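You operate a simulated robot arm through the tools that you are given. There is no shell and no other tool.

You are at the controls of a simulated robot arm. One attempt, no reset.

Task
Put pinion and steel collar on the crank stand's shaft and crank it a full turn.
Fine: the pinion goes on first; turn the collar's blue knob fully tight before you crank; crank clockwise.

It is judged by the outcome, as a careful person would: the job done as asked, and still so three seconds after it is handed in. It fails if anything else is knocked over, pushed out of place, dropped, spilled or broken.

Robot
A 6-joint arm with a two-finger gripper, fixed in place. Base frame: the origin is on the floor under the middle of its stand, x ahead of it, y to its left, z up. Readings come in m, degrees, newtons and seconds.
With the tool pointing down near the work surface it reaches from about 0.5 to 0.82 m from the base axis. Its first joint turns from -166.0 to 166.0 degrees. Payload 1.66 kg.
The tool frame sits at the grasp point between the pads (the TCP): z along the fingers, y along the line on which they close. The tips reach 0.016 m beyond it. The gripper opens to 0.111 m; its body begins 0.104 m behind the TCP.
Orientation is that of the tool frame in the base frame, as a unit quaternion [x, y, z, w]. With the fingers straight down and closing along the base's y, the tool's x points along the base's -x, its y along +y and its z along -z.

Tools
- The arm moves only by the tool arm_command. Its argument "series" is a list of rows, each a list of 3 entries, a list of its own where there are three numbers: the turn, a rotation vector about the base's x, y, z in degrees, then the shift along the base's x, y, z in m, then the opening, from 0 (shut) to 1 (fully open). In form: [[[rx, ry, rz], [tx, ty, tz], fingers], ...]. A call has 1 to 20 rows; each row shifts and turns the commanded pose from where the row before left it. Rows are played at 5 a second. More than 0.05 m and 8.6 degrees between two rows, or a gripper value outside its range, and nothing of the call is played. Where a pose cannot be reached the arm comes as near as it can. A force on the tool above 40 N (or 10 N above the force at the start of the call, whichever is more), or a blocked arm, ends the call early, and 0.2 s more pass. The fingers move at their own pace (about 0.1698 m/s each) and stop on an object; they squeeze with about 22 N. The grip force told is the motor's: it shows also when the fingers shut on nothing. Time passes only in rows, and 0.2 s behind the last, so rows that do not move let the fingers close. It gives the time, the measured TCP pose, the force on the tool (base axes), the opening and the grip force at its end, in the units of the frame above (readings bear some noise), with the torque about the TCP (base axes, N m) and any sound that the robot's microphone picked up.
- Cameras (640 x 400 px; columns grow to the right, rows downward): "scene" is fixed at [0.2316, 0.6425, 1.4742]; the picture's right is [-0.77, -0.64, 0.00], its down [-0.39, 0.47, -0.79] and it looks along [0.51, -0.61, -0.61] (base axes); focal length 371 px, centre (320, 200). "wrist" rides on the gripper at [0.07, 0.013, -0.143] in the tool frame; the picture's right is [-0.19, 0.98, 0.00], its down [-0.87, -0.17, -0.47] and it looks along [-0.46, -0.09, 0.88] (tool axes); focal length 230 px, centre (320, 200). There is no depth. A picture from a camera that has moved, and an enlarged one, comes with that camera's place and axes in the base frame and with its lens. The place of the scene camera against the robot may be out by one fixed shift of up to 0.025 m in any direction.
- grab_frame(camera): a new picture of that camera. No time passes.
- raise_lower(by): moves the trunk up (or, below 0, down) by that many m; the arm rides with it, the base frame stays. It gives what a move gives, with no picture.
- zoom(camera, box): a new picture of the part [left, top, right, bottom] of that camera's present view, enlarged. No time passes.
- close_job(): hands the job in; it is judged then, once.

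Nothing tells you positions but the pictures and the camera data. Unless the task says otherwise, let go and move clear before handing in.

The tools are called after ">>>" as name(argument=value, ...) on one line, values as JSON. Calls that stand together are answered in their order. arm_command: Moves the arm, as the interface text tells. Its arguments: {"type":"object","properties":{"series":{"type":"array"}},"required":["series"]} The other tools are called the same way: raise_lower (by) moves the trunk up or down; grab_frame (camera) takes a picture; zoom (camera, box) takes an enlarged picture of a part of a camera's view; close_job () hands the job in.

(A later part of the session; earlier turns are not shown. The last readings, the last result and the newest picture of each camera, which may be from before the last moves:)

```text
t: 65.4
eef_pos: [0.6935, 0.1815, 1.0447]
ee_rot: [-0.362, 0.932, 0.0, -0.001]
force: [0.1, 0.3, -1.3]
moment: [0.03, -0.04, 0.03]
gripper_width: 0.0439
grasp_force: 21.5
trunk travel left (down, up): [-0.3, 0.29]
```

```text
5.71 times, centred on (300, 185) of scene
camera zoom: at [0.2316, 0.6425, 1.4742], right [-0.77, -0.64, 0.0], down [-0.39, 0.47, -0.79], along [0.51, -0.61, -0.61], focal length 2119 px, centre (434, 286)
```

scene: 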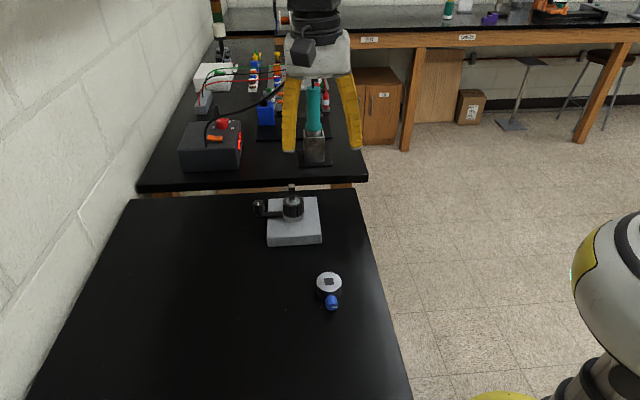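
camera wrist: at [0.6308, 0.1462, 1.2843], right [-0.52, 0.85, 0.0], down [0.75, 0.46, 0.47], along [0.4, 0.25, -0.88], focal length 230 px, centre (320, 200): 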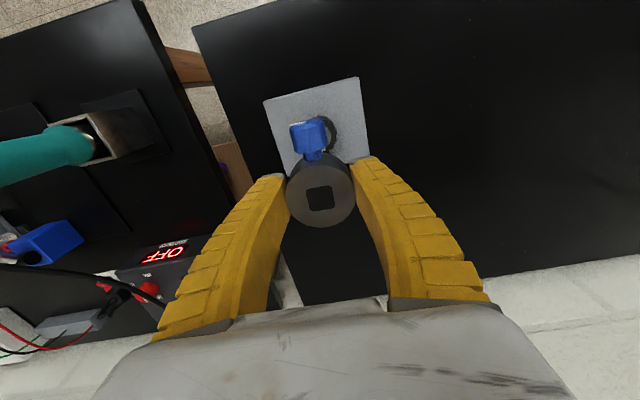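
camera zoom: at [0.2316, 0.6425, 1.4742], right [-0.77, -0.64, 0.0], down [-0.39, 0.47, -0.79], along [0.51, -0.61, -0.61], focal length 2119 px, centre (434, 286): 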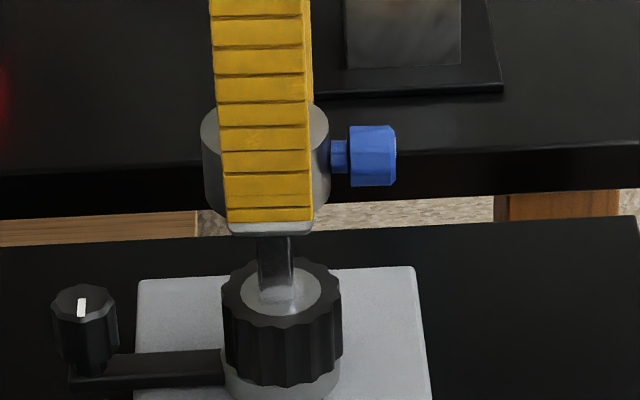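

Scene view, plate edges and readings all agree that I need to shift about (−1.5, +0.6) mm. I'll apply that and go down gently.

>>> arm_command(series=[[[0, 0, 0], [-0.0015, 0.0006, 0], 0.25], [[0, 0, 0], [0, 0, -0.006], 0.25], [[0, 0, 0], [0, 0, -0.006], 0.25], [[0, 0, 0], [0, 0, -0.006], 0.25], [[0, 0, 0], [0, 0, -0.006], 0.25], [[0, 0, 0], [0, 0, 0], 0.25]])

>>> zoom(camera="wrist", box=[260, 110, 380, 240])

>>> zoom(camera="scene", box=[270, 150, 330, 220])

```text
t: 66.8
eef_pos: [0.6911, 0.1826, 1.0202]
ee_rot: [-0.362, 0.932, 0.001, 0.0]
force: [0.9, -0.3, -1.6]
moment: [0.0, -0.02, -0.02]
gripper_width: 0.0439
grasp_force: 22.3
trunk travel left (down, up): [-0.3, 0.29]
```

```text
3.08 times, centred on (320, 175) of wrist
camera zoom: at [0.6309, 0.1457, 1.1613], right [-0.52, 0.85, 0.0], down [0.75, 0.46, 0.47], along [0.4, 0.25, -0.88], focal length 708 px, centre (320, 277)
```

zoom: 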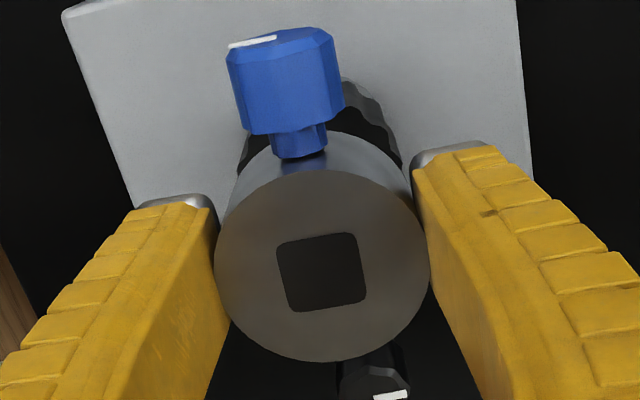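

```text
5.71 times, centred on (300, 185) of scene
camera zoom: at [0.2316, 0.6425, 1.4742], right [-0.77, -0.64, 0.0], down [-0.39, 0.47, -0.79], along [0.51, -0.61, -0.61], focal length 2119 px, centre (434, 286)
```

zoom: 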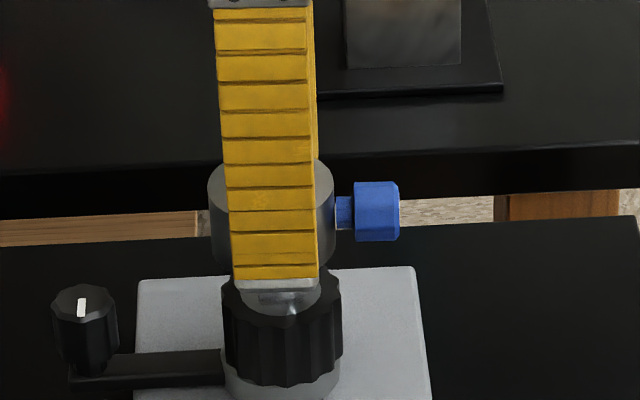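

The collar is past the shaft tip with no contact force. I'll keep lowering until it seats on the pinion.

>>> arm_command(series=[[[0, 0, 0], [0, 0, -0.006], 0.25], [[0, 0, 0], [0, 0, -0.006], 0.25], [[0, 0, 0], [0, 0, -0.005], 0.25], [[0, 0, 0], [0, 0, -0.004], 0.25], [[0, 0, 0], [0, 0, -0.003], 0.25], [[0, 0, 0], [0, 0, -0.002], 0.25], [[0, 0, 0], [0, 0, -0.002], 0.25], [[0, 0, 0], [0, 0, 0], 0.25]])

>>> zoom(camera="wrist", box=[260, 110, 380, 240])

>>> zoom(camera="scene", box=[250, 150, 340, 240])

```text
t: 68.6
eef_pos: [0.6903, 0.1832, 0.9939]
ee_rot: [-0.362, 0.932, 0.0, 0.0]
force: [5.5, 3.8, 17.1]
moment: [0.06, -0.12, 0.0]
gripper_width: 0.0483
grasp_force: 21.6
trunk travel left (down, up): [-0.3, 0.29]
```

```text
3.08 times, centred on (320, 175) of wrist
camera zoom: at [0.6301, 0.1456, 1.1351], right [-0.52, 0.85, 0.0], down [0.75, 0.46, 0.47], along [0.4, 0.25, -0.88], focal length 708 px, centre (320, 277)
```

zoom: 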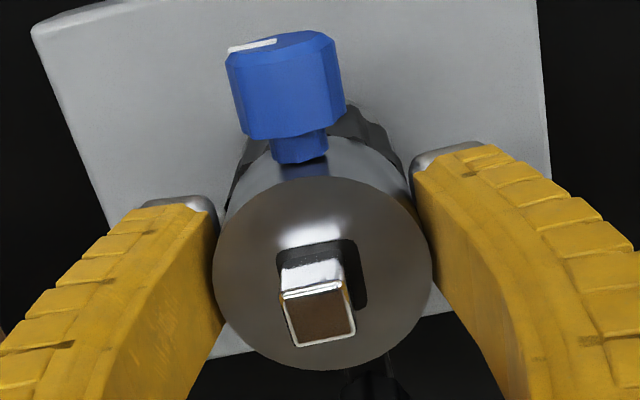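

```text
4.44 times, centred on (295, 195) of scene
camera zoom: at [0.2316, 0.6425, 1.4742], right [-0.77, -0.64, 0.0], down [-0.39, 0.47, -0.79], along [0.51, -0.61, -0.61], focal length 1648 px, centre (431, 222)
```

zoom: 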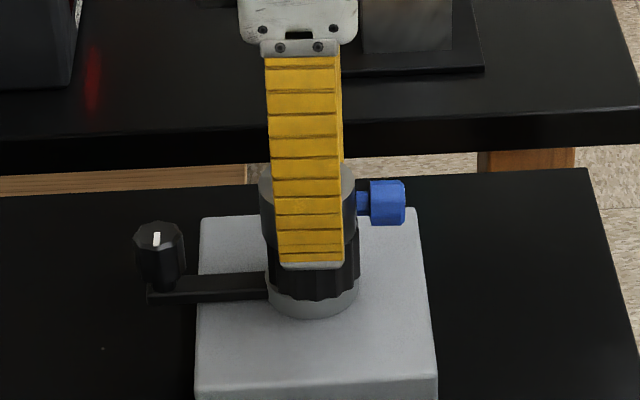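

The collar is seated on the pinion with the shaft through it. I'll release and lift clear.

>>> arm_command(series=[[[0, 0, 0], [0, 0, 0.001], 0.4], [[0, 0, 0], [0, 0, 0.0], 0.6], [[0, 0, 0], [0, 0, 0], 0.75], [[0, 0, 0], [0, 0, 0], 0.75], [[0, 0, 0], [0, 0, 0.02], 0.75], [[0, 0, 0], [0, 0, 0.035], 0.75], [[0, 0, 0], [0, 0, 0.04], 0.75], [[0, 0, 0], [0, 0, 0.04], 0.75], [[0, 0, 0], [0, 0, 0.04], 0.75], [[0, 0, 0], [0, 0, 0], 0.75], [[0, 0, 0], [0, 0, 0], 0.75]])

>>> grab_frame(camera="wrist")

>>> zoom(camera="wrist", box=[260, 80, 380, 200])

>>> zoom(camera="scene", box=[250, 160, 340, 250])

```text
t: 71.0
eef_pos: [0.6915, 0.1834, 1.1695]
ee_rot: [-0.362, 0.932, 0.0, -0.001]
force: [0.3, 0.2, 0.8]
moment: [-0.01, 0.02, 0.0]
gripper_width: 0.0845
grasp_force: 0.7
trunk travel left (down, up): [-0.3, 0.29]
```

```text
taken
camera wrist: at [0.6306, 0.1465, 1.3116], right [-0.52, 0.85, 0.0], down [0.75, 0.46, 0.47], along [0.4, 0.25, -0.88], focal length 230 px, centre (320, 200)
```

wrist: 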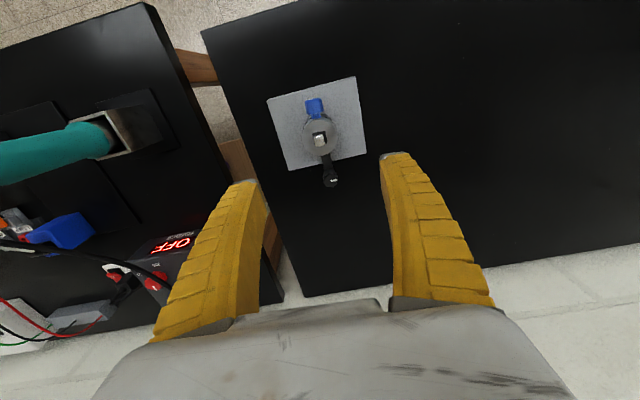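

```text
3.33 times, centred on (320, 140) of wrist
camera zoom: at [0.6306, 0.1465, 1.3116], right [-0.52, 0.85, 0.0], down [0.75, 0.46, 0.47], along [0.4, 0.25, -0.88], focal length 767 px, centre (320, 400)
```

zoom: 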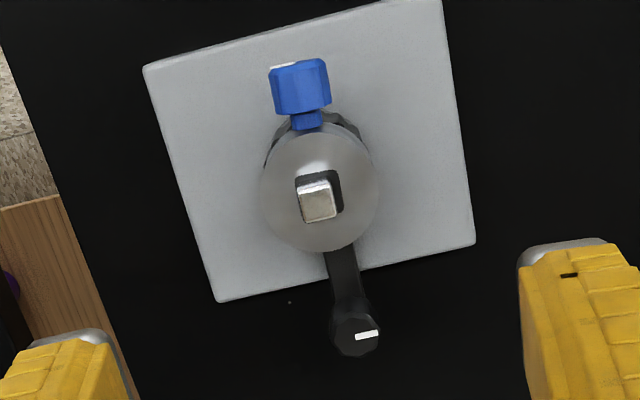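

```text
4.44 times, centred on (295, 205) of scene
camera zoom: at [0.2316, 0.6425, 1.4742], right [-0.77, -0.64, 0.0], down [-0.39, 0.47, -0.79], along [0.51, -0.61, -0.61], focal length 1648 px, centre (431, 178)
```

zoom: 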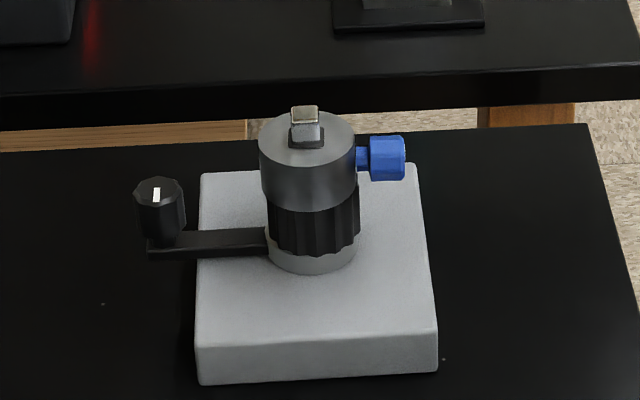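

The collar and pinion are both on, and the knob faces about 224° at z≈0.984, r≈0.03–0.047 from the axis. Next I'll swing the tool to yaw −45.5° and tilt it horizontal behind the knob, high up first.

>>> arm_command(series=[[[0, 0, -8], [-0.00468, -0.00485, 0.01095], 0.6], [[0, 0, -8], [-0.00468, -0.00485, 0.01095], 0.45], [[0, 0, -8], [-0.00468, -0.00485, 0.01095], 0.45], [[0, 0, -8], [-0.00468, -0.00485, 0.01095], 0.45], [[0, 0, -8], [-0.00468, -0.00485, 0.01095], 0.45], [[0, 0, -8], [-0.00468, -0.00485, 0.01095], 0.45], [[0, 0, -8], [-0.00468, -0.00485, 0.01095], 0.45], [[0, 0, -8], [-0.00468, -0.00485, 0.01095], 0.45], [[0, 0, -8], [-0.00468, -0.00485, 0.01095], 0.45], [[0, 0, -8], [-0.00468, -0.00485, 0.01095], 0.45], [[0, 0, -8], [-0.00468, -0.00485, 0.01095], 0.45], [[0, 0, 0], [0, 0, 0], 0.45]])

>>> arm_command(series=[[[5.735, -5.834, 0], [0, 0, 0], 0.45], [[5.735, -5.834, 0], [0, 0, 0], 0.45], [[5.735, -5.834, 0], [0, 0, 0], 0.45], [[5.735, -5.834, 0], [0, 0, 0], 0.45], [[5.735, -5.834, 0], [0, 0, 0], 0.45], [[5.735, -5.834, 0], [0, 0, 0], 0.45], [[5.735, -5.834, 0], [0, 0, 0], 0.45], [[5.735, -5.834, 0], [0, 0, 0], 0.45], [[5.735, -5.834, 0], [0, 0, 0], 0.45], [[5.735, -5.834, 0], [0, 0, 0], 0.45], [[5.735, -5.834, 0], [0, 0, 0], 0.45], [[0, 0, 0], [0, 0, 0], 0.45], [[0, 0, 0], [0, 0, 0], 0.45]])

>>> grab_frame(camera="scene")

>>> grab_frame(camera="wrist")

```text
t: 73.6
eef_pos: [0.6386, 0.1297, 1.2886]
ee_rot: [0.387, 0.922, 0.001, 0.0]
force: [0.5, 1.4, -0.6]
moment: [0.0, -0.01, 0.01]
gripper_width: 0.0521
grasp_force: 1.3
trunk travel left (down, up): [-0.3, 0.29]
```

```text
t: 76.4
eef_pos: [0.6385, 0.1302, 1.2884]
ee_rot: [0.273, 0.652, 0.653, 0.273]
force: [0.0, -0.4, 1.1]
moment: [-0.02, 0.01, 0.03]
gripper_width: 0.0522
grasp_force: 1.4
trunk travel left (down, up): [-0.3, 0.29]
```

```text
taken
```

scene: 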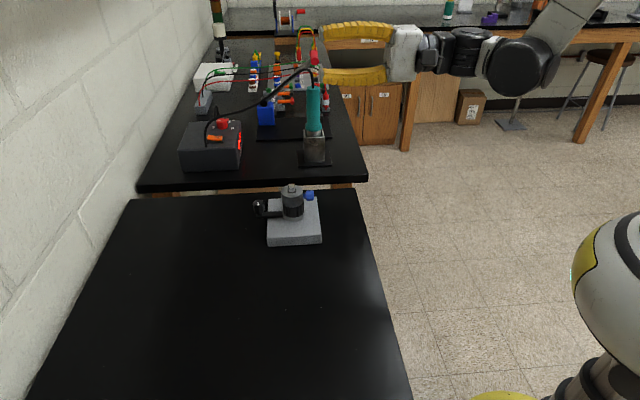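

```text
taken
camera wrist: at [0.4885, 0.0782, 1.3003], right [0.13, -0.14, 0.98], down [0.27, -0.95, -0.17], along [0.95, 0.29, -0.09], focal length 230 px, centre (320, 200)
```

wrist: 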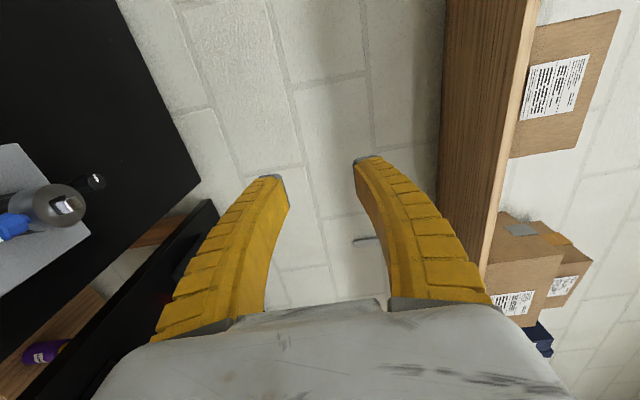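

The tool is horizontal and heading 44.6° in line with the knob. I'll lower the trunk in steps.

>>> raise_lower(by=-0.2)

>>> grab_frame(camera="scene")

>>> grab_frame(camera="wrist")

```text
t: 78.6
eef_pos: [0.6378, 0.1295, 1.088]
ee_rot: [0.272, 0.652, 0.653, 0.273]
force: [-0.1, 0.2, 0.5]
moment: [0.02, 0.04, 0.02]
gripper_width: 0.0523
grasp_force: 2.0
trunk travel left (down, up): [-0.1, 0.49]
```

```text
taken
```

scene: 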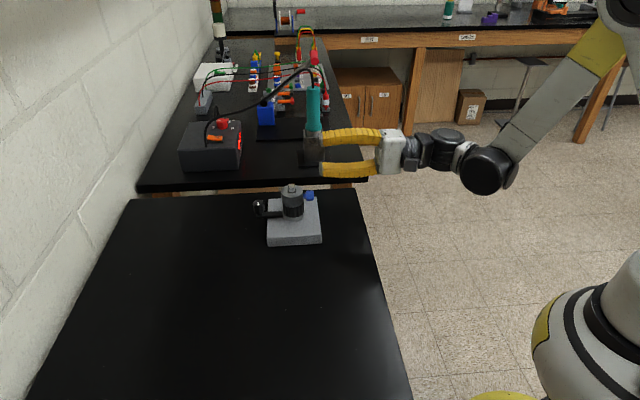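

```text
taken
camera wrist: at [0.4882, 0.0782, 1.1007], right [0.13, -0.14, 0.98], down [0.27, -0.95, -0.17], along [0.95, 0.29, -0.09], focal length 230 px, centre (320, 200)
```

wrist: 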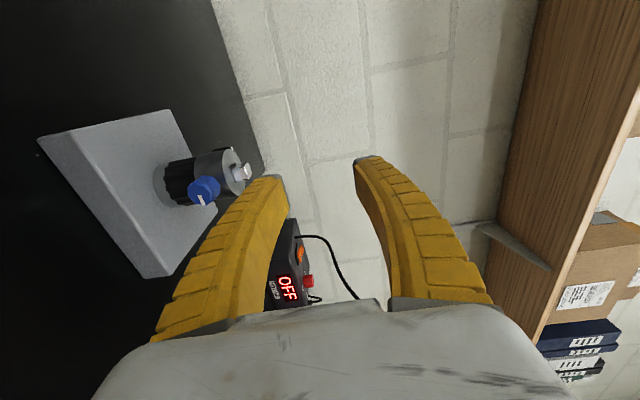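

>>> raise_lower(by=-0.1)

>>> zoom(camera="scene", box=[240, 130, 480, 280])

>>> grab_frame(camera="wrist")

>>> zoom(camera="wrist", box=[230, 130, 400, 250])

```text
t: 79.9
eef_pos: [0.6375, 0.1296, 0.9887]
ee_rot: [0.272, 0.652, 0.654, 0.271]
force: [0.4, -0.3, 0.9]
moment: [-0.03, 0.01, 0.03]
gripper_width: 0.0523
grasp_force: 1.2
trunk travel left (down, up): [0.0, 0.59]
```

```text
2.67 times, centred on (360, 205) of scene
camera zoom: at [0.2316, 0.6425, 1.4742], right [-0.77, -0.64, 0.0], down [-0.39, 0.47, -0.79], along [0.51, -0.61, -0.61], focal length 989 px, centre (213, 187)
```

zoom: 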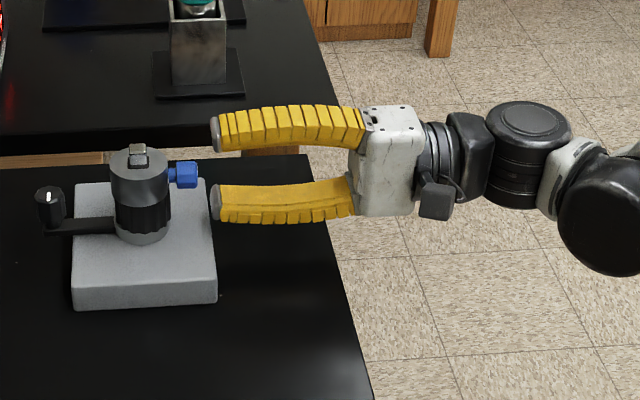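

```text
taken
camera wrist: at [0.4882, 0.0782, 1.0007], right [0.13, -0.14, 0.98], down [0.27, -0.95, -0.17], along [0.95, 0.29, -0.09], focal length 230 px, centre (320, 200)
```

wrist: 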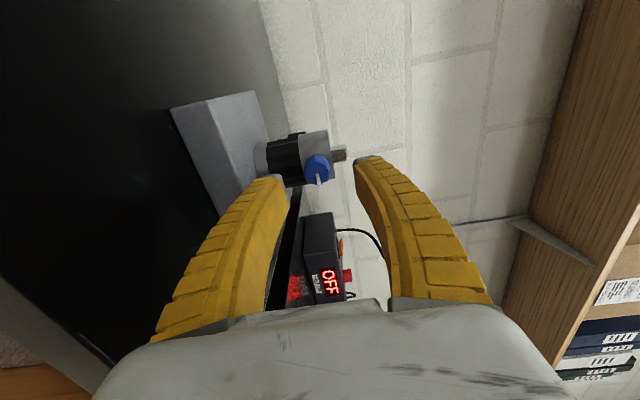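

```text
3.33 times, centred on (315, 190) of wrist
camera zoom: at [0.4882, 0.0782, 1.0007], right [0.13, -0.14, 0.98], down [0.27, -0.95, -0.17], along [0.95, 0.29, -0.09], focal length 767 px, centre (337, 233)
```

zoom: 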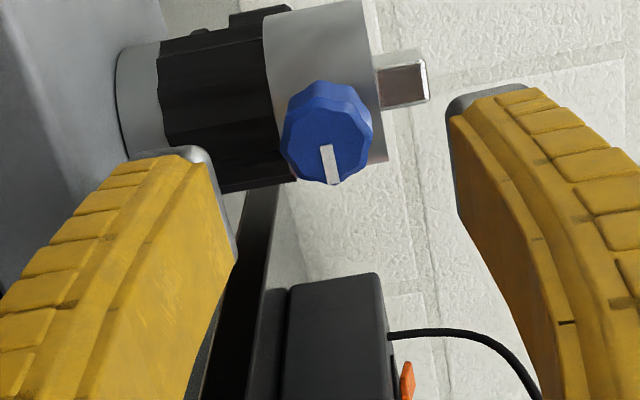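

The knob is clearly in view: its white mark is at 3 o'clock as seen from the tool, its axis is at about 222°, and z≈0.986. I'll align heading and offset, then move in so the fingers straddle it.

>>> arm_command(series=[[[0, 0, -2.5], [-0.0025, 0.0029, -0.002], 0.5], [[0, 0, 0], [0, 0, 0], 0.5], [[0, 0, 0], [0, 0, 0], 0.5]])

>>> zoom(camera="wrist", box=[230, 130, 400, 250])

>>> zoom(camera="scene", box=[260, 160, 360, 240])

```text
t: 80.7
eef_pos: [0.6373, 0.1327, 0.9872]
ee_rot: [0.287, 0.645, 0.647, 0.287]
force: [0.7, -0.5, -0.1]
moment: [0.03, 0.0, 0.02]
gripper_width: 0.0574
grasp_force: 1.0
trunk travel left (down, up): [0.0, 0.59]
```

```text
3.33 times, centred on (315, 190) of wrist
camera zoom: at [0.4842, 0.088, 0.9992], right [0.13, -0.14, 0.98], down [0.23, -0.96, -0.17], along [0.96, 0.25, -0.09], focal length 767 px, centre (337, 233)
```

zoom: 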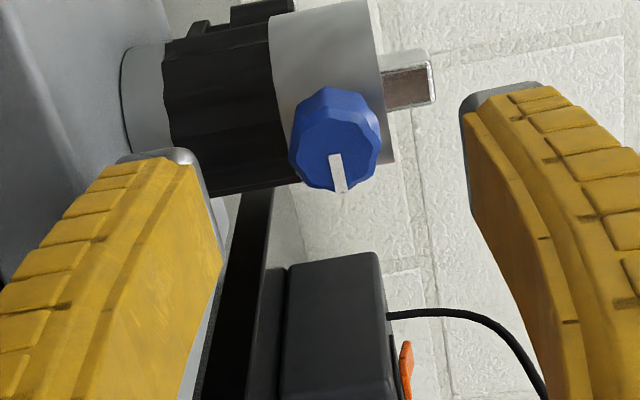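

```text
5.00 times, centred on (310, 200) of scene
camera zoom: at [0.2316, 0.6425, 1.4742], right [-0.77, -0.64, 0.0], down [-0.39, 0.47, -0.79], along [0.51, -0.61, -0.61], focal length 1854 px, centre (370, 200)
```

zoom: 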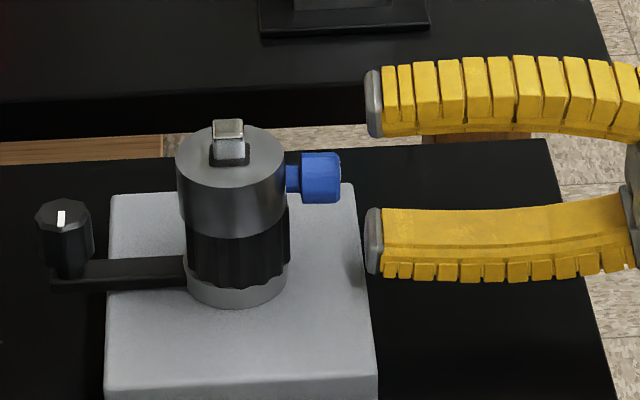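

>>> arm_command(series=[[[0, 0, 0], [-0.0013, 0.0015, -0.0008], 0.5], [[0, 0, 0], [0.0056, 0.005, 0], 0.5], [[0, 0, 0], [0.0056, 0.005, 0], 0.5], [[0, 0, 0], [0.0056, 0.005, 0], 0.5], [[0, 0, 0], [0.0041, 0.0037, 0], 0.5], [[0, 0, 0], [0, 0, 0], 0.5]])

>>> zoom(camera="wrist", box=[230, 130, 400, 250])

>>> zoom(camera="scene", box=[260, 160, 360, 240])

```text
t: 82.1
eef_pos: [0.6566, 0.1513, 0.9854]
ee_rot: [0.287, 0.646, 0.647, 0.287]
force: [-0.7, 0.4, 0.3]
moment: [0.03, -0.01, 0.01]
gripper_width: 0.0577
grasp_force: 1.0
trunk travel left (down, up): [0.0, 0.59]
```

```text
3.33 times, centred on (315, 190) of wrist
camera zoom: at [0.504, 0.108, 0.9975], right [0.13, -0.14, 0.98], down [0.23, -0.96, -0.17], along [0.96, 0.25, -0.09], focal length 767 px, centre (337, 233)
```

zoom: 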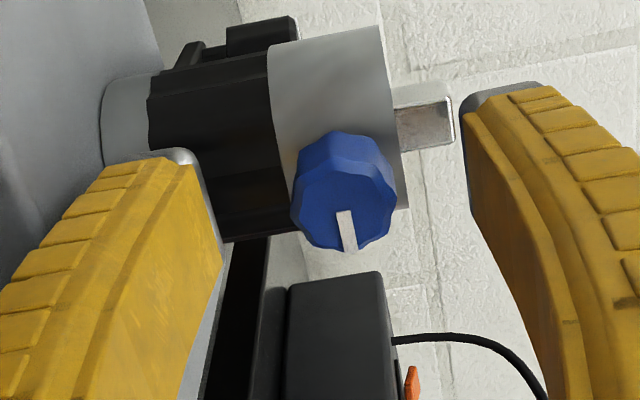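

```text
5.00 times, centred on (310, 200) of scene
camera zoom: at [0.2316, 0.6425, 1.4742], right [-0.77, -0.64, 0.0], down [-0.39, 0.47, -0.79], along [0.51, -0.61, -0.61], focal length 1854 px, centre (370, 200)
```

zoom: 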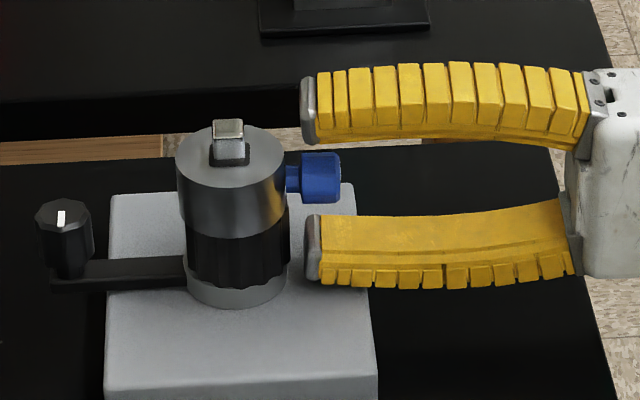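

The fingers straddle the knob. I'll close on it now.

>>> arm_command(series=[[[0, 0, 0], [0.001, 0.0009, 0.001], 0.4], [[0, 0, 0], [0, 0, 0], 0.25], [[0, 0, 0], [0, 0, 0], 0.1], [[0, 0, 0], [0, 0, 0], 0.05], [[0, 0, 0], [0, 0, 0], 0.05], [[0, 0, 0], [0, 0, 0], 0.05]])

>>> zoom(camera="wrist", box=[230, 130, 400, 250])

>>> zoom(camera="scene", box=[260, 160, 360, 240])

```text
t: 83.5
eef_pos: [0.6581, 0.1531, 0.9873]
ee_rot: [0.287, 0.646, 0.647, 0.287]
force: [-0.6, 0.2, 0.7]
moment: [-0.02, 0.0, 0.01]
gripper_width: 0.0164
grasp_force: 21.7
trunk travel left (down, up): [0.0, 0.59]
```

```text
3.33 times, centred on (315, 190) of wrist
camera zoom: at [0.505, 0.1086, 0.9987], right [0.13, -0.14, 0.98], down [0.23, -0.96, -0.17], along [0.96, 0.25, -0.09], focal length 767 px, centre (337, 233)
```

zoom: 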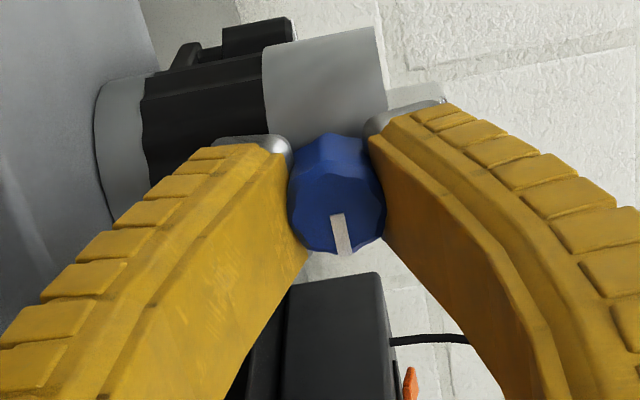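

```text
5.00 times, centred on (310, 200) of scene
camera zoom: at [0.2316, 0.6425, 1.4742], right [-0.77, -0.64, 0.0], down [-0.39, 0.47, -0.79], along [0.51, -0.61, -0.61], focal length 1854 px, centre (370, 200)
```

zoom: 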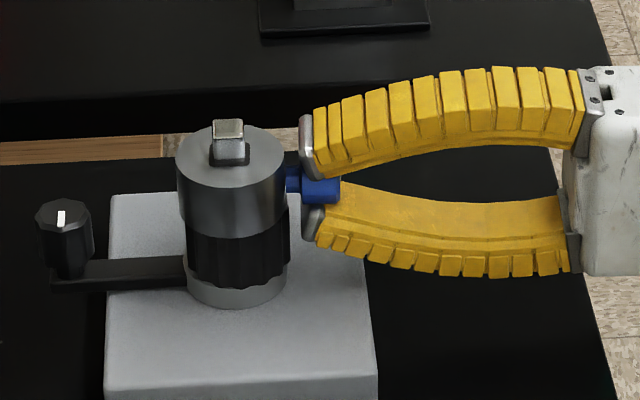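

The knob is gripped. I'll start tightening, rolling the tool clockwise about its pointing axis and watching the torque.

>>> arm_command(series=[[[6.23, 5.63, 0], [0, 0, 0], 0.05], [[6.23, 5.63, 0], [0, 0, 0], 0.05], [[6.23, 5.63, 0], [0, 0, 0], 0.05], [[6.23, 5.63, 0], [0, 0, 0], 0.05], [[6.23, 5.63, 0], [0, 0, 0], 0.05]])

>>> zoom(camera="wrist", box=[230, 130, 400, 250])

>>> zoom(camera="scene", box=[260, 160, 360, 240])

```text
t: 84.7
eef_pos: [0.6573, 0.1519, 0.9872]
ee_rot: [0.5, 0.499, 0.707, 0.036]
force: [0.6, -0.1, 3.3]
moment: [-0.01, -0.05, 0.01]
gripper_width: 0.016
grasp_force: 21.8
trunk travel left (down, up): [0.0, 0.59]
```

```text
3.33 times, centred on (315, 190) of wrist
camera zoom: at [0.522, 0.0888, 1.0418], right [0.54, -0.59, 0.6], down [0.01, -0.71, -0.71], along [0.84, 0.38, -0.38], focal length 767 px, centre (337, 233)
```

zoom: 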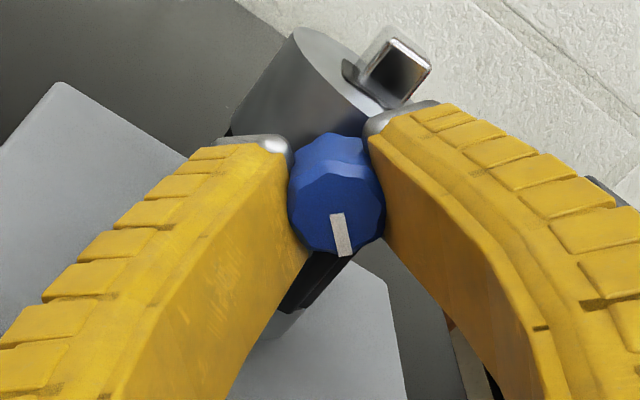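

```text
5.00 times, centred on (310, 200) of scene
camera zoom: at [0.2316, 0.6425, 1.4742], right [-0.77, -0.64, 0.0], down [-0.39, 0.47, -0.79], along [0.51, -0.61, -0.61], focal length 1854 px, centre (370, 200)
```

zoom: 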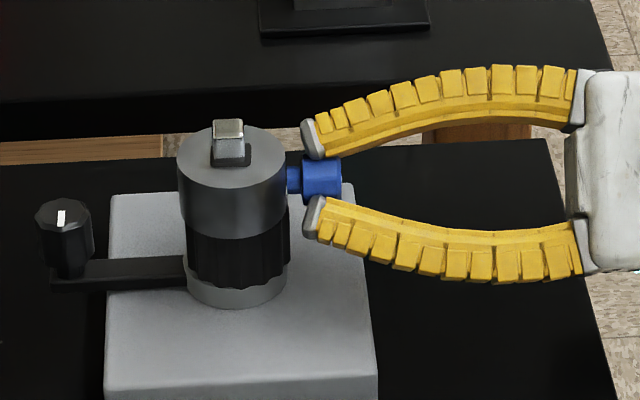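

The knob turns with the gripper at low torque. I'll continue the stroke.

>>> arm_command(series=[[[6.23, 5.63, 0], [0, 0, 0], 0.05], [[6.23, 5.63, 0], [0, 0, 0], 0.05], [[6.23, 5.63, 0], [0, 0, 0], 0.05], [[6.23, 5.63, 0], [0, 0, 0], 0.05], [[6.23, 5.63, 0], [0, 0, 0], 0.05], [[6.23, 5.63, 0], [0, 0, 0], 0.05], [[6.23, 5.63, 0], [0, 0, 0], 0.05]])

>>> zoom(camera="wrist", box=[230, 130, 400, 250])

>>> arm_command(series=[[[6.23, 5.63, 0], [0, 0, 0], 0.05], [[6.23, 5.63, 0], [0, 0, 0], 0.05], [[6.23, 5.63, 0], [0, 0, 0], 0.05], [[6.23, 5.63, 0], [0, 0, 0], 0.05], [[6.23, 5.63, 0], [0, 0, 0], 0.05], [[6.23, 5.63, 0], [0, 0, 0], 0.05], [[6.23, 5.63, 0], [0, 0, 0], 0.05]])

>>> zoom(camera="wrist", box=[230, 130, 400, 250])

>>> zoom(camera="scene", box=[260, 160, 360, 240])

```text
t: 86.3
eef_pos: [0.6561, 0.1524, 0.9858]
ee_rot: [0.681, 0.189, 0.633, -0.316]
force: [0.5, 1.0, 1.4]
moment: [-0.01, 0.01, 0.0]
gripper_width: 0.0152
grasp_force: 22.2
trunk travel left (down, up): [0.0, 0.59]
```

```text
3.33 times, centred on (315, 190) of wrist
camera zoom: at [0.5688, 0.0373, 1.0513], right [0.62, -0.69, -0.37], down [-0.57, -0.07, -0.82], along [0.54, 0.72, -0.44], focal length 767 px, centre (337, 233)
```

zoom: 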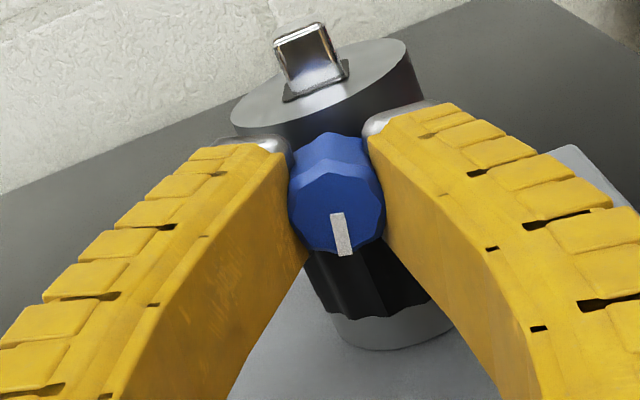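

```text
t: 87.9
eef_pos: [0.6575, 0.1533, 0.9867]
ee_rot: [0.687, -0.169, 0.396, -0.586]
force: [-0.3, 1.1, 0.8]
moment: [0.02, 0.0, 0.02]
gripper_width: 0.0154
grasp_force: 21.9
trunk travel left (down, up): [0.0, 0.59]
```

```text
3.33 times, centred on (315, 190) of wrist
camera zoom: at [0.5984, 0.0056, 0.9971], right [0.11, -0.12, -0.99], down [-0.93, 0.33, -0.14], along [0.34, 0.94, -0.08], focal length 767 px, centre (337, 233)
```

zoom: 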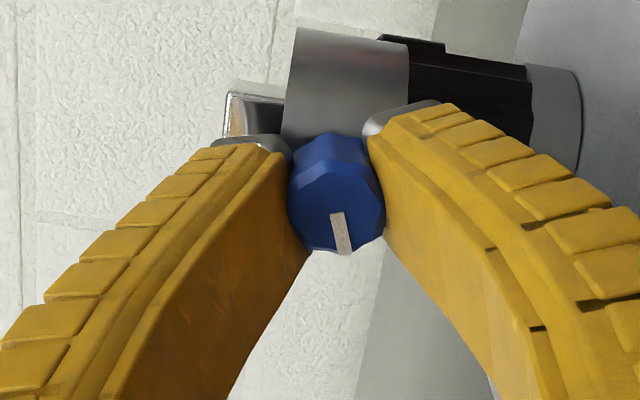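

```text
5.00 times, centred on (310, 200) of scene
camera zoom: at [0.2316, 0.6425, 1.4742], right [-0.77, -0.64, 0.0], down [-0.39, 0.47, -0.79], along [0.51, -0.61, -0.61], focal length 1854 px, centre (370, 200)
```

zoom: 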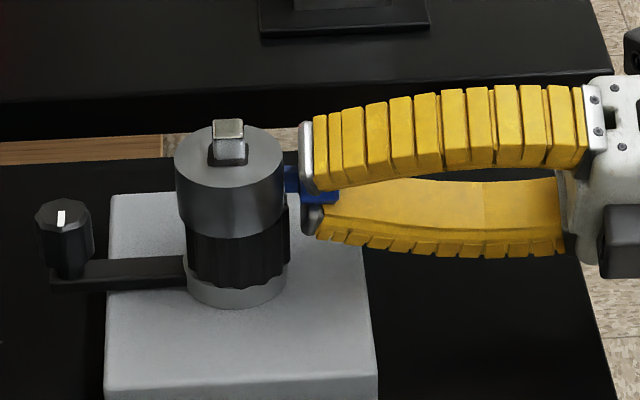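

After about 160° of turning there is still no resistance. I'll open slightly, roll back and regrip for another stroke.

>>> arm_command(series=[[[0, 0, 0], [0, 0, 0], 0.35], [[0, 0, 0], [0, 0, 0], 0.35], [[-6.23, -5.63, 0], [0, 0, 0], 0.35], [[-6.23, -5.63, 0], [0, 0, 0], 0.35], [[-6.23, -5.63, 0], [0, 0, 0], 0.35], [[-6.23, -5.63, 0], [0, 0, 0], 0.35], [[-6.23, -5.63, 0], [0, 0, 0], 0.35], [[-6.23, -5.63, 0], [0, 0, 0], 0.35], [[-6.23, -5.63, 0], [0, 0, 0], 0.35], [[-6.23, -5.63, 0], [0, 0, 0], 0.35], [[-6.23, -5.63, 0], [0, 0, 0], 0.35], [[-6.23, -5.63, 0], [0, 0, 0], 0.35], [[-6.23, -5.63, 0], [0, 0, 0], 0.35], [[-6.23, -5.63, 0], [0, 0, 0], 0.35], [[-6.23, -5.63, 0], [0, 0, 0], 0.35], [[-6.23, -5.63, 0], [0, 0, 0], 0.35], [[-6.23, -5.63, 0], [0, 0, 0], 0.35], [[-6.23, -5.63, 0], [0, 0, 0], 0.35], [[-6.23, -5.63, 0], [0, 0, 0], 0.35], [[-6.23, -5.63, 0], [0, 0, 0], 0.35]])

>>> zoom(camera="wrist", box=[230, 130, 400, 250])

>>> zoom(camera="scene", box=[260, 160, 360, 240])

```text
t: 92.1
eef_pos: [0.657, 0.1532, 0.9871]
ee_rot: [0.333, 0.623, 0.666, 0.239]
force: [-0.4, 0.1, -0.3]
moment: [0.0, -0.01, 0.0]
gripper_width: 0.0413
grasp_force: 2.2
trunk travel left (down, up): [0.0, 0.59]
```

```text
3.33 times, centred on (315, 190) of wrist
camera zoom: at [0.5057, 0.1067, 1.0089], right [0.22, -0.25, 0.94], down [0.21, -0.93, -0.29], along [0.95, 0.26, -0.15], focal length 767 px, centre (337, 233)
```

zoom: 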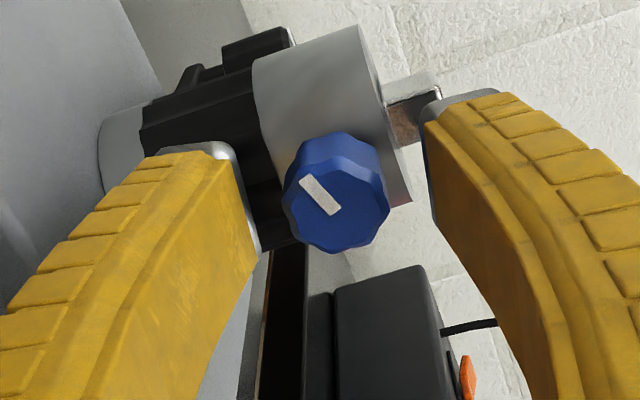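

```text
5.00 times, centred on (310, 200) of scene
camera zoom: at [0.2316, 0.6425, 1.4742], right [-0.77, -0.64, 0.0], down [-0.39, 0.47, -0.79], along [0.51, -0.61, -0.61], focal length 1854 px, centre (370, 200)
```

zoom: 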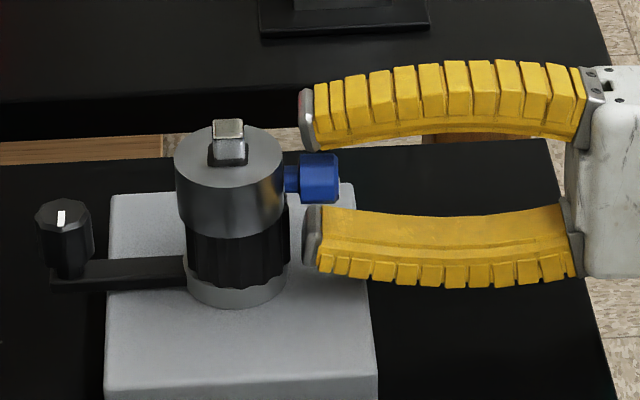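

The knob held its turned position. I'll regrip and turn another stroke.

>>> arm_command(series=[[[0, 0, 0], [0, 0, 0], 0.2], [[0, 0, 0], [0, 0, 0], 0.05], [[0, 0, 0], [0, 0, 0], 0.05], [[0, 0, 0], [0, 0, 0], 0.05], [[6.23, 5.63, 0], [0, 0, 0], 0.05], [[6.23, 5.63, 0], [0, 0, 0], 0.05], [[6.23, 5.63, 0], [0, 0, 0], 0.05], [[6.23, 5.63, 0], [0, 0, 0], 0.05], [[6.23, 5.63, 0], [0, 0, 0], 0.05], [[6.23, 5.63, 0], [0, 0, 0], 0.05]])

>>> zoom(camera="wrist", box=[230, 130, 400, 250])

>>> arm_command(series=[[[6.23, 5.63, 0], [0, 0, 0], 0.05], [[6.23, 5.63, 0], [0, 0, 0], 0.05], [[6.23, 5.63, 0], [0, 0, 0], 0.05], [[6.23, 5.63, 0], [0, 0, 0], 0.05], [[6.23, 5.63, 0], [0, 0, 0], 0.05], [[6.23, 5.63, 0], [0, 0, 0], 0.05]])

>>> zoom(camera="wrist", box=[230, 130, 400, 250])

>>> arm_command(series=[[[6.23, 5.63, 0], [0, 0, 0], 0.05], [[6.23, 5.63, 0], [0, 0, 0], 0.05], [[6.23, 5.63, 0], [0, 0, 0], 0.05], [[6.23, 5.63, 0], [0, 0, 0], 0.05], [[6.23, 5.63, 0], [0, 0, 0], 0.05], [[6.23, 5.63, 0], [0, 0, 0], 0.05]])

>>> zoom(camera="wrist", box=[230, 130, 400, 250])

```text
t: 94.3
eef_pos: [0.6555, 0.1535, 0.9866]
ee_rot: [0.567, 0.421, 0.704, -0.069]
force: [-2.3, -0.2, 9.8]
moment: [-0.01, -0.4, 0.04]
gripper_width: 0.0145
grasp_force: 21.9
trunk travel left (down, up): [0.0, 0.59]
```

```text
3.33 times, centred on (315, 190) of wrist
camera zoom: at [0.5333, 0.0757, 1.0523], right [0.63, -0.7, 0.34], down [-0.15, -0.54, -0.83], along [0.76, 0.47, -0.44], focal length 767 px, centre (337, 233)
```

zoom: 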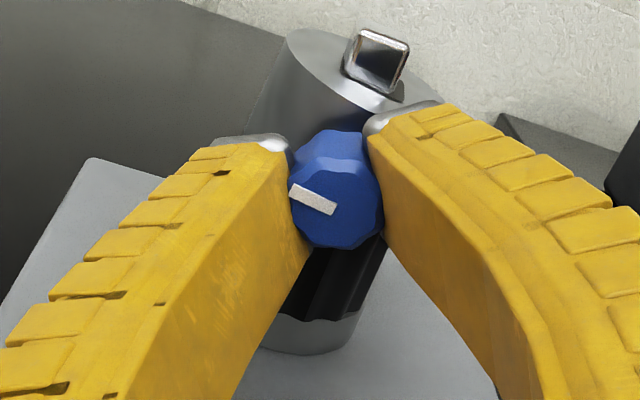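

```text
t: 95.7
eef_pos: [0.656, 0.1525, 0.9864]
ee_rot: [0.693, 0.139, 0.608, -0.361]
force: [-0.8, -0.8, 4.4]
moment: [-0.02, -0.17, -0.01]
gripper_width: 0.014
grasp_force: 22.0
trunk travel left (down, up): [0.0, 0.59]
```

```text
3.33 times, centred on (315, 190) of wrist
camera zoom: at [0.5745, 0.0308, 1.0471], right [0.58, -0.64, -0.5], down [-0.65, 0.01, -0.76], along [0.5, 0.77, -0.41], focal length 767 px, centre (337, 233)
```

zoom: 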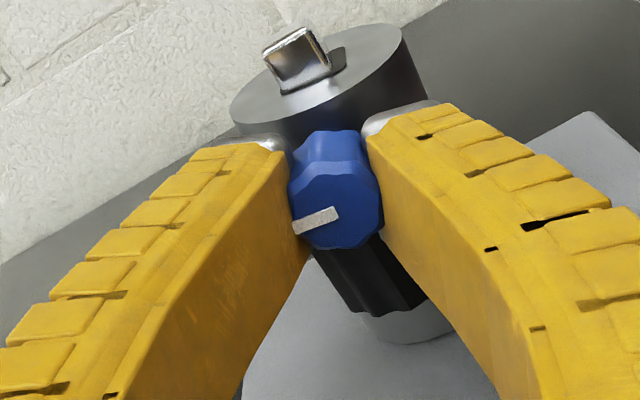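

```text
t: 97.1
eef_pos: [0.6567, 0.1532, 0.9868]
ee_rot: [0.686, -0.169, 0.397, -0.585]
force: [-2.2, 0.7, 3.8]
moment: [-0.14, -0.19, 0.12]
gripper_width: 0.0138
grasp_force: 21.9
trunk travel left (down, up): [0.0, 0.59]
```

```text
3.33 times, centred on (315, 190) of wrist
camera zoom: at [0.5974, 0.0053, 0.9972], right [0.11, -0.12, -0.99], down [-0.93, 0.33, -0.14], along [0.34, 0.94, -0.08], focal length 767 px, centre (337, 233)
```

zoom: 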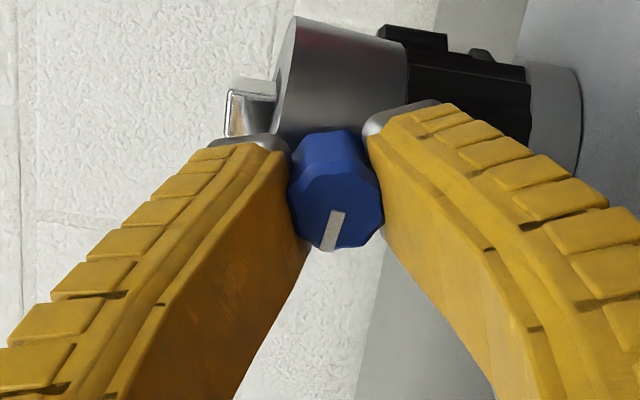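

The knob now resists. Its mark stays fixed at about 9 o'clock while the grip slips, which is roughly 180° from where it started. I'll regrip and try once more to confirm it's at its stop.

>>> arm_command(series=[[[0, 0, 0], [0, 0, 0], 0.35], [[0, 0, 0], [0, 0, 0], 0.35], [[-6.23, -5.63, 0], [0, 0, 0], 0.35], [[-6.23, -5.63, 0], [0, 0, 0], 0.35], [[-6.23, -5.63, 0], [0, 0, 0], 0.35], [[-6.23, -5.63, 0], [0, 0, 0], 0.35], [[-6.23, -5.63, 0], [0, 0, 0], 0.35], [[-6.23, -5.63, 0], [0, 0, 0], 0.35], [[-6.23, -5.63, 0], [0, 0, 0], 0.35], [[-6.23, -5.63, 0], [0, 0, 0], 0.35], [[-6.23, -5.63, 0], [0, 0, 0], 0.35], [[-6.23, -5.63, 0], [0, 0, 0], 0.35], [[-6.23, -5.63, 0], [0, 0, 0], 0.35], [[0, 0, 0], [0, 0, 0], 0.35]])

>>> zoom(camera="wrist", box=[230, 130, 400, 250])

>>> zoom(camera="scene", box=[260, 160, 360, 240])

```text
t: 100.1
eef_pos: [0.6557, 0.1523, 0.987]
ee_rot: [0.596, 0.379, 0.698, -0.117]
force: [0.3, -0.7, 0.5]
moment: [0.0, -0.03, -0.01]
gripper_width: 0.0415
grasp_force: 1.8
trunk travel left (down, up): [0.0, 0.59]
```

```text
3.33 times, centred on (315, 190) of wrist
camera zoom: at [0.5405, 0.0684, 1.0547], right [0.66, -0.73, 0.21], down [-0.23, -0.45, -0.86], along [0.72, 0.52, -0.46], focal length 767 px, centre (337, 233)
```

zoom: 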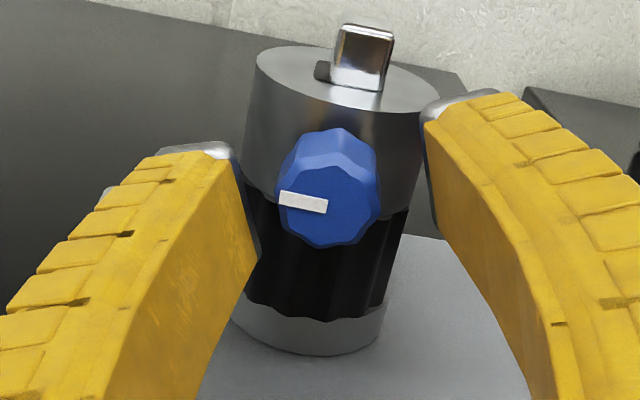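

```text
5.00 times, centred on (310, 200) of scene
camera zoom: at [0.2316, 0.6425, 1.4742], right [-0.77, -0.64, 0.0], down [-0.39, 0.47, -0.79], along [0.51, -0.61, -0.61], focal length 1854 px, centre (370, 200)
```

zoom: 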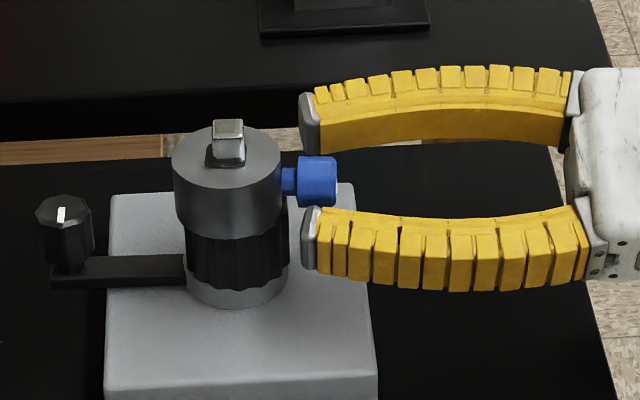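

>>> arm_command(series=[[[0, 0, 0], [0, 0, 0], 0.2], [[0, 0, 0], [0, 0, 0], 0.05], [[0, 0, 0], [0, 0, 0], 0.03], [[0, 0, 0], [0, 0, 0], 0.03], [[0, 0, 0], [0, 0, 0], 0.03]])

>>> zoom(camera="wrist", box=[230, 130, 400, 250])

>>> arm_command(series=[[[3.12, 2.81, 0], [0, 0, 0], 0.03], [[3.12, 2.81, 0], [0, 0, 0], 0.03], [[3.12, 2.81, 0], [0, 0, 0], 0.03], [[3.12, 2.81, 0], [0, 0, 0], 0.03]])

>>> zoom(camera="wrist", box=[230, 130, 400, 250])

>>> arm_command(series=[[[3.12, 2.81, 0], [0, 0, 0], 0.03], [[3.12, 2.81, 0], [0, 0, 0], 0.03], [[3.12, 2.81, 0], [0, 0, 0], 0.03], [[3.12, 2.81, 0], [0, 0, 0], 0.03]])

>>> zoom(camera="wrist", box=[230, 130, 400, 250])

```text
t: 101.3
eef_pos: [0.6562, 0.1515, 0.9865]
ee_rot: [0.597, 0.378, 0.698, -0.118]
force: [-0.4, -0.9, -0.1]
moment: [0.0, 0.01, 0.0]
gripper_width: 0.0165
grasp_force: 21.6
trunk travel left (down, up): [0.0, 0.59]
```

```text
3.33 times, centred on (315, 190) of wrist
camera zoom: at [0.5405, 0.0683, 1.0548], right [0.66, -0.73, 0.21], down [-0.23, -0.45, -0.86], along [0.72, 0.52, -0.46], focal length 767 px, centre (337, 233)
```

zoom: 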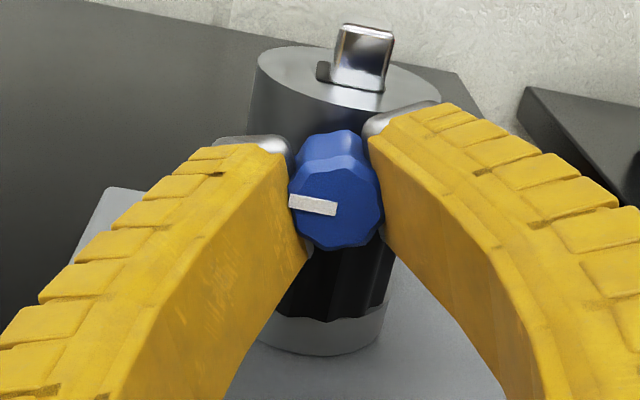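

```text
t: 102.3
eef_pos: [0.6565, 0.1531, 0.9867]
ee_rot: [0.645, 0.287, 0.673, -0.219]
force: [-0.1, -1.7, 10.8]
moment: [0.04, -0.52, -0.02]
gripper_width: 0.0153
grasp_force: 22.5
trunk travel left (down, up): [0.0, 0.59]
```

```text
3.33 times, centred on (315, 190) of wrist
camera zoom: at [0.5543, 0.0524, 1.0565], right [0.67, -0.74, -0.09], down [-0.4, -0.26, -0.88], along [0.63, 0.62, -0.47], focal length 767 px, centre (337, 233)
```

zoom: 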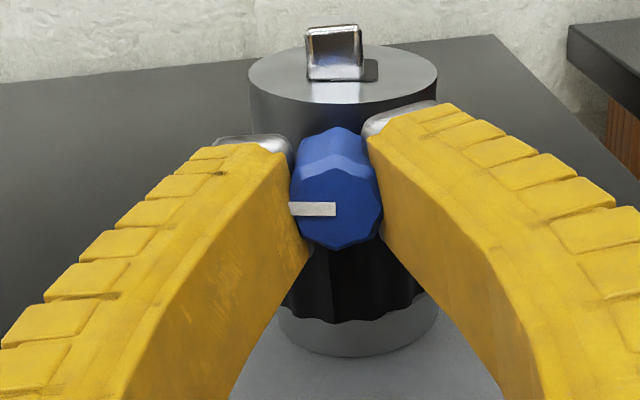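

```text
t: 103.3
eef_pos: [0.6563, 0.1526, 0.988]
ee_rot: [0.681, 0.189, 0.634, -0.315]
force: [-4.2, -4.5, 2.6]
moment: [-0.1, -0.1, 0.0]
gripper_width: 0.0159
grasp_force: 21.5
trunk travel left (down, up): [0.0, 0.59]
```

```text
3.33 times, centred on (315, 190) of wrist
camera zoom: at [0.5683, 0.038, 1.0517], right [0.62, -0.69, -0.37], down [-0.57, -0.07, -0.82], along [0.54, 0.72, -0.44], focal length 767 px, centre (337, 233)
```

zoom: 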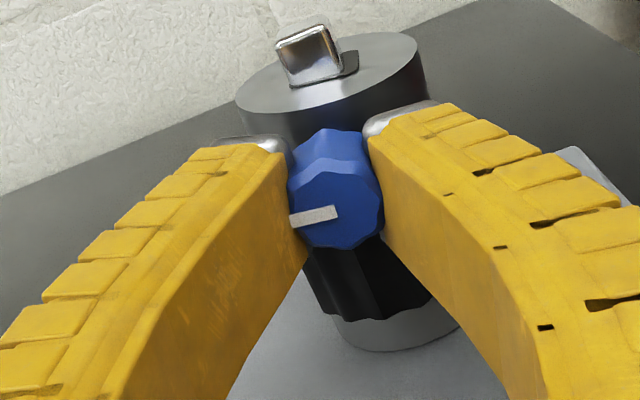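

The knob stayed exactly at 9 o'clock while the grip slipped at about 0.35 N·m, so it is at its hard stop, fully tight after 180°. I'll open, back straight off the knob, then raise the trunk.

>>> arm_command(series=[[[0, 0, 0], [0, 0, 0], 0.25], [[0, 0, 0], [0, 0, 0], 0.45], [[0, 0, 0], [0, 0, 0], 0.45], [[0, 0, 0], [-0.007, -0.0063, 0], 0.45], [[0, 0, 0], [-0.007, -0.0063, 0], 0.45], [[0, 0, 0], [-0.007, -0.0063, 0], 0.45], [[0, 0, 0], [0, 0, 0], 0.45]])

>>> zoom(camera="wrist", box=[230, 110, 400, 230])

>>> zoom(camera="scene", box=[240, 160, 380, 260])

```text
t: 104.9
eef_pos: [0.6364, 0.1342, 0.9859]
ee_rot: [0.681, 0.19, 0.634, -0.315]
force: [1.3, 0.3, 0.0]
moment: [-0.01, -0.02, -0.01]
gripper_width: 0.0524
grasp_force: 2.3
trunk travel left (down, up): [0.0, 0.59]
```

```text
3.33 times, centred on (315, 170) of wrist
camera zoom: at [0.5469, 0.0194, 1.0512], right [0.62, -0.69, -0.37], down [-0.57, -0.07, -0.82], along [0.54, 0.72, -0.44], focal length 767 px, centre (337, 300)
```

zoom: 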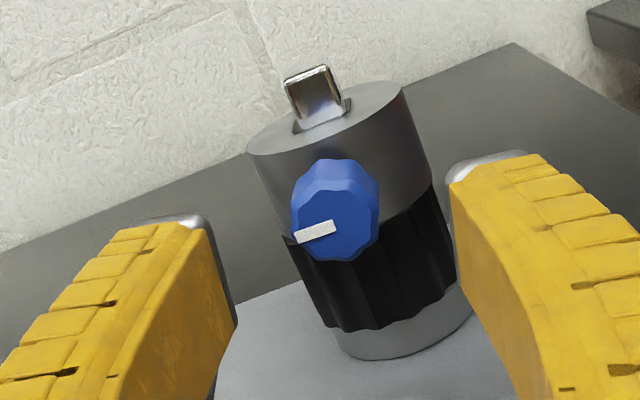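

```text
4.00 times, centred on (310, 210) of scene
camera zoom: at [0.2316, 0.6425, 1.4742], right [-0.77, -0.64, 0.0], down [-0.39, 0.47, -0.79], along [0.51, -0.61, -0.61], focal length 1483 px, centre (360, 160)
```

zoom: 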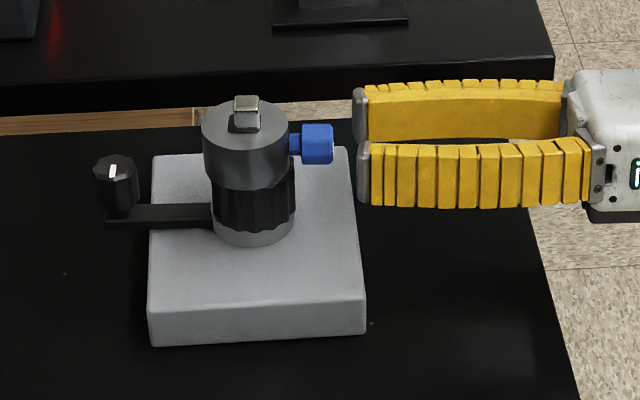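

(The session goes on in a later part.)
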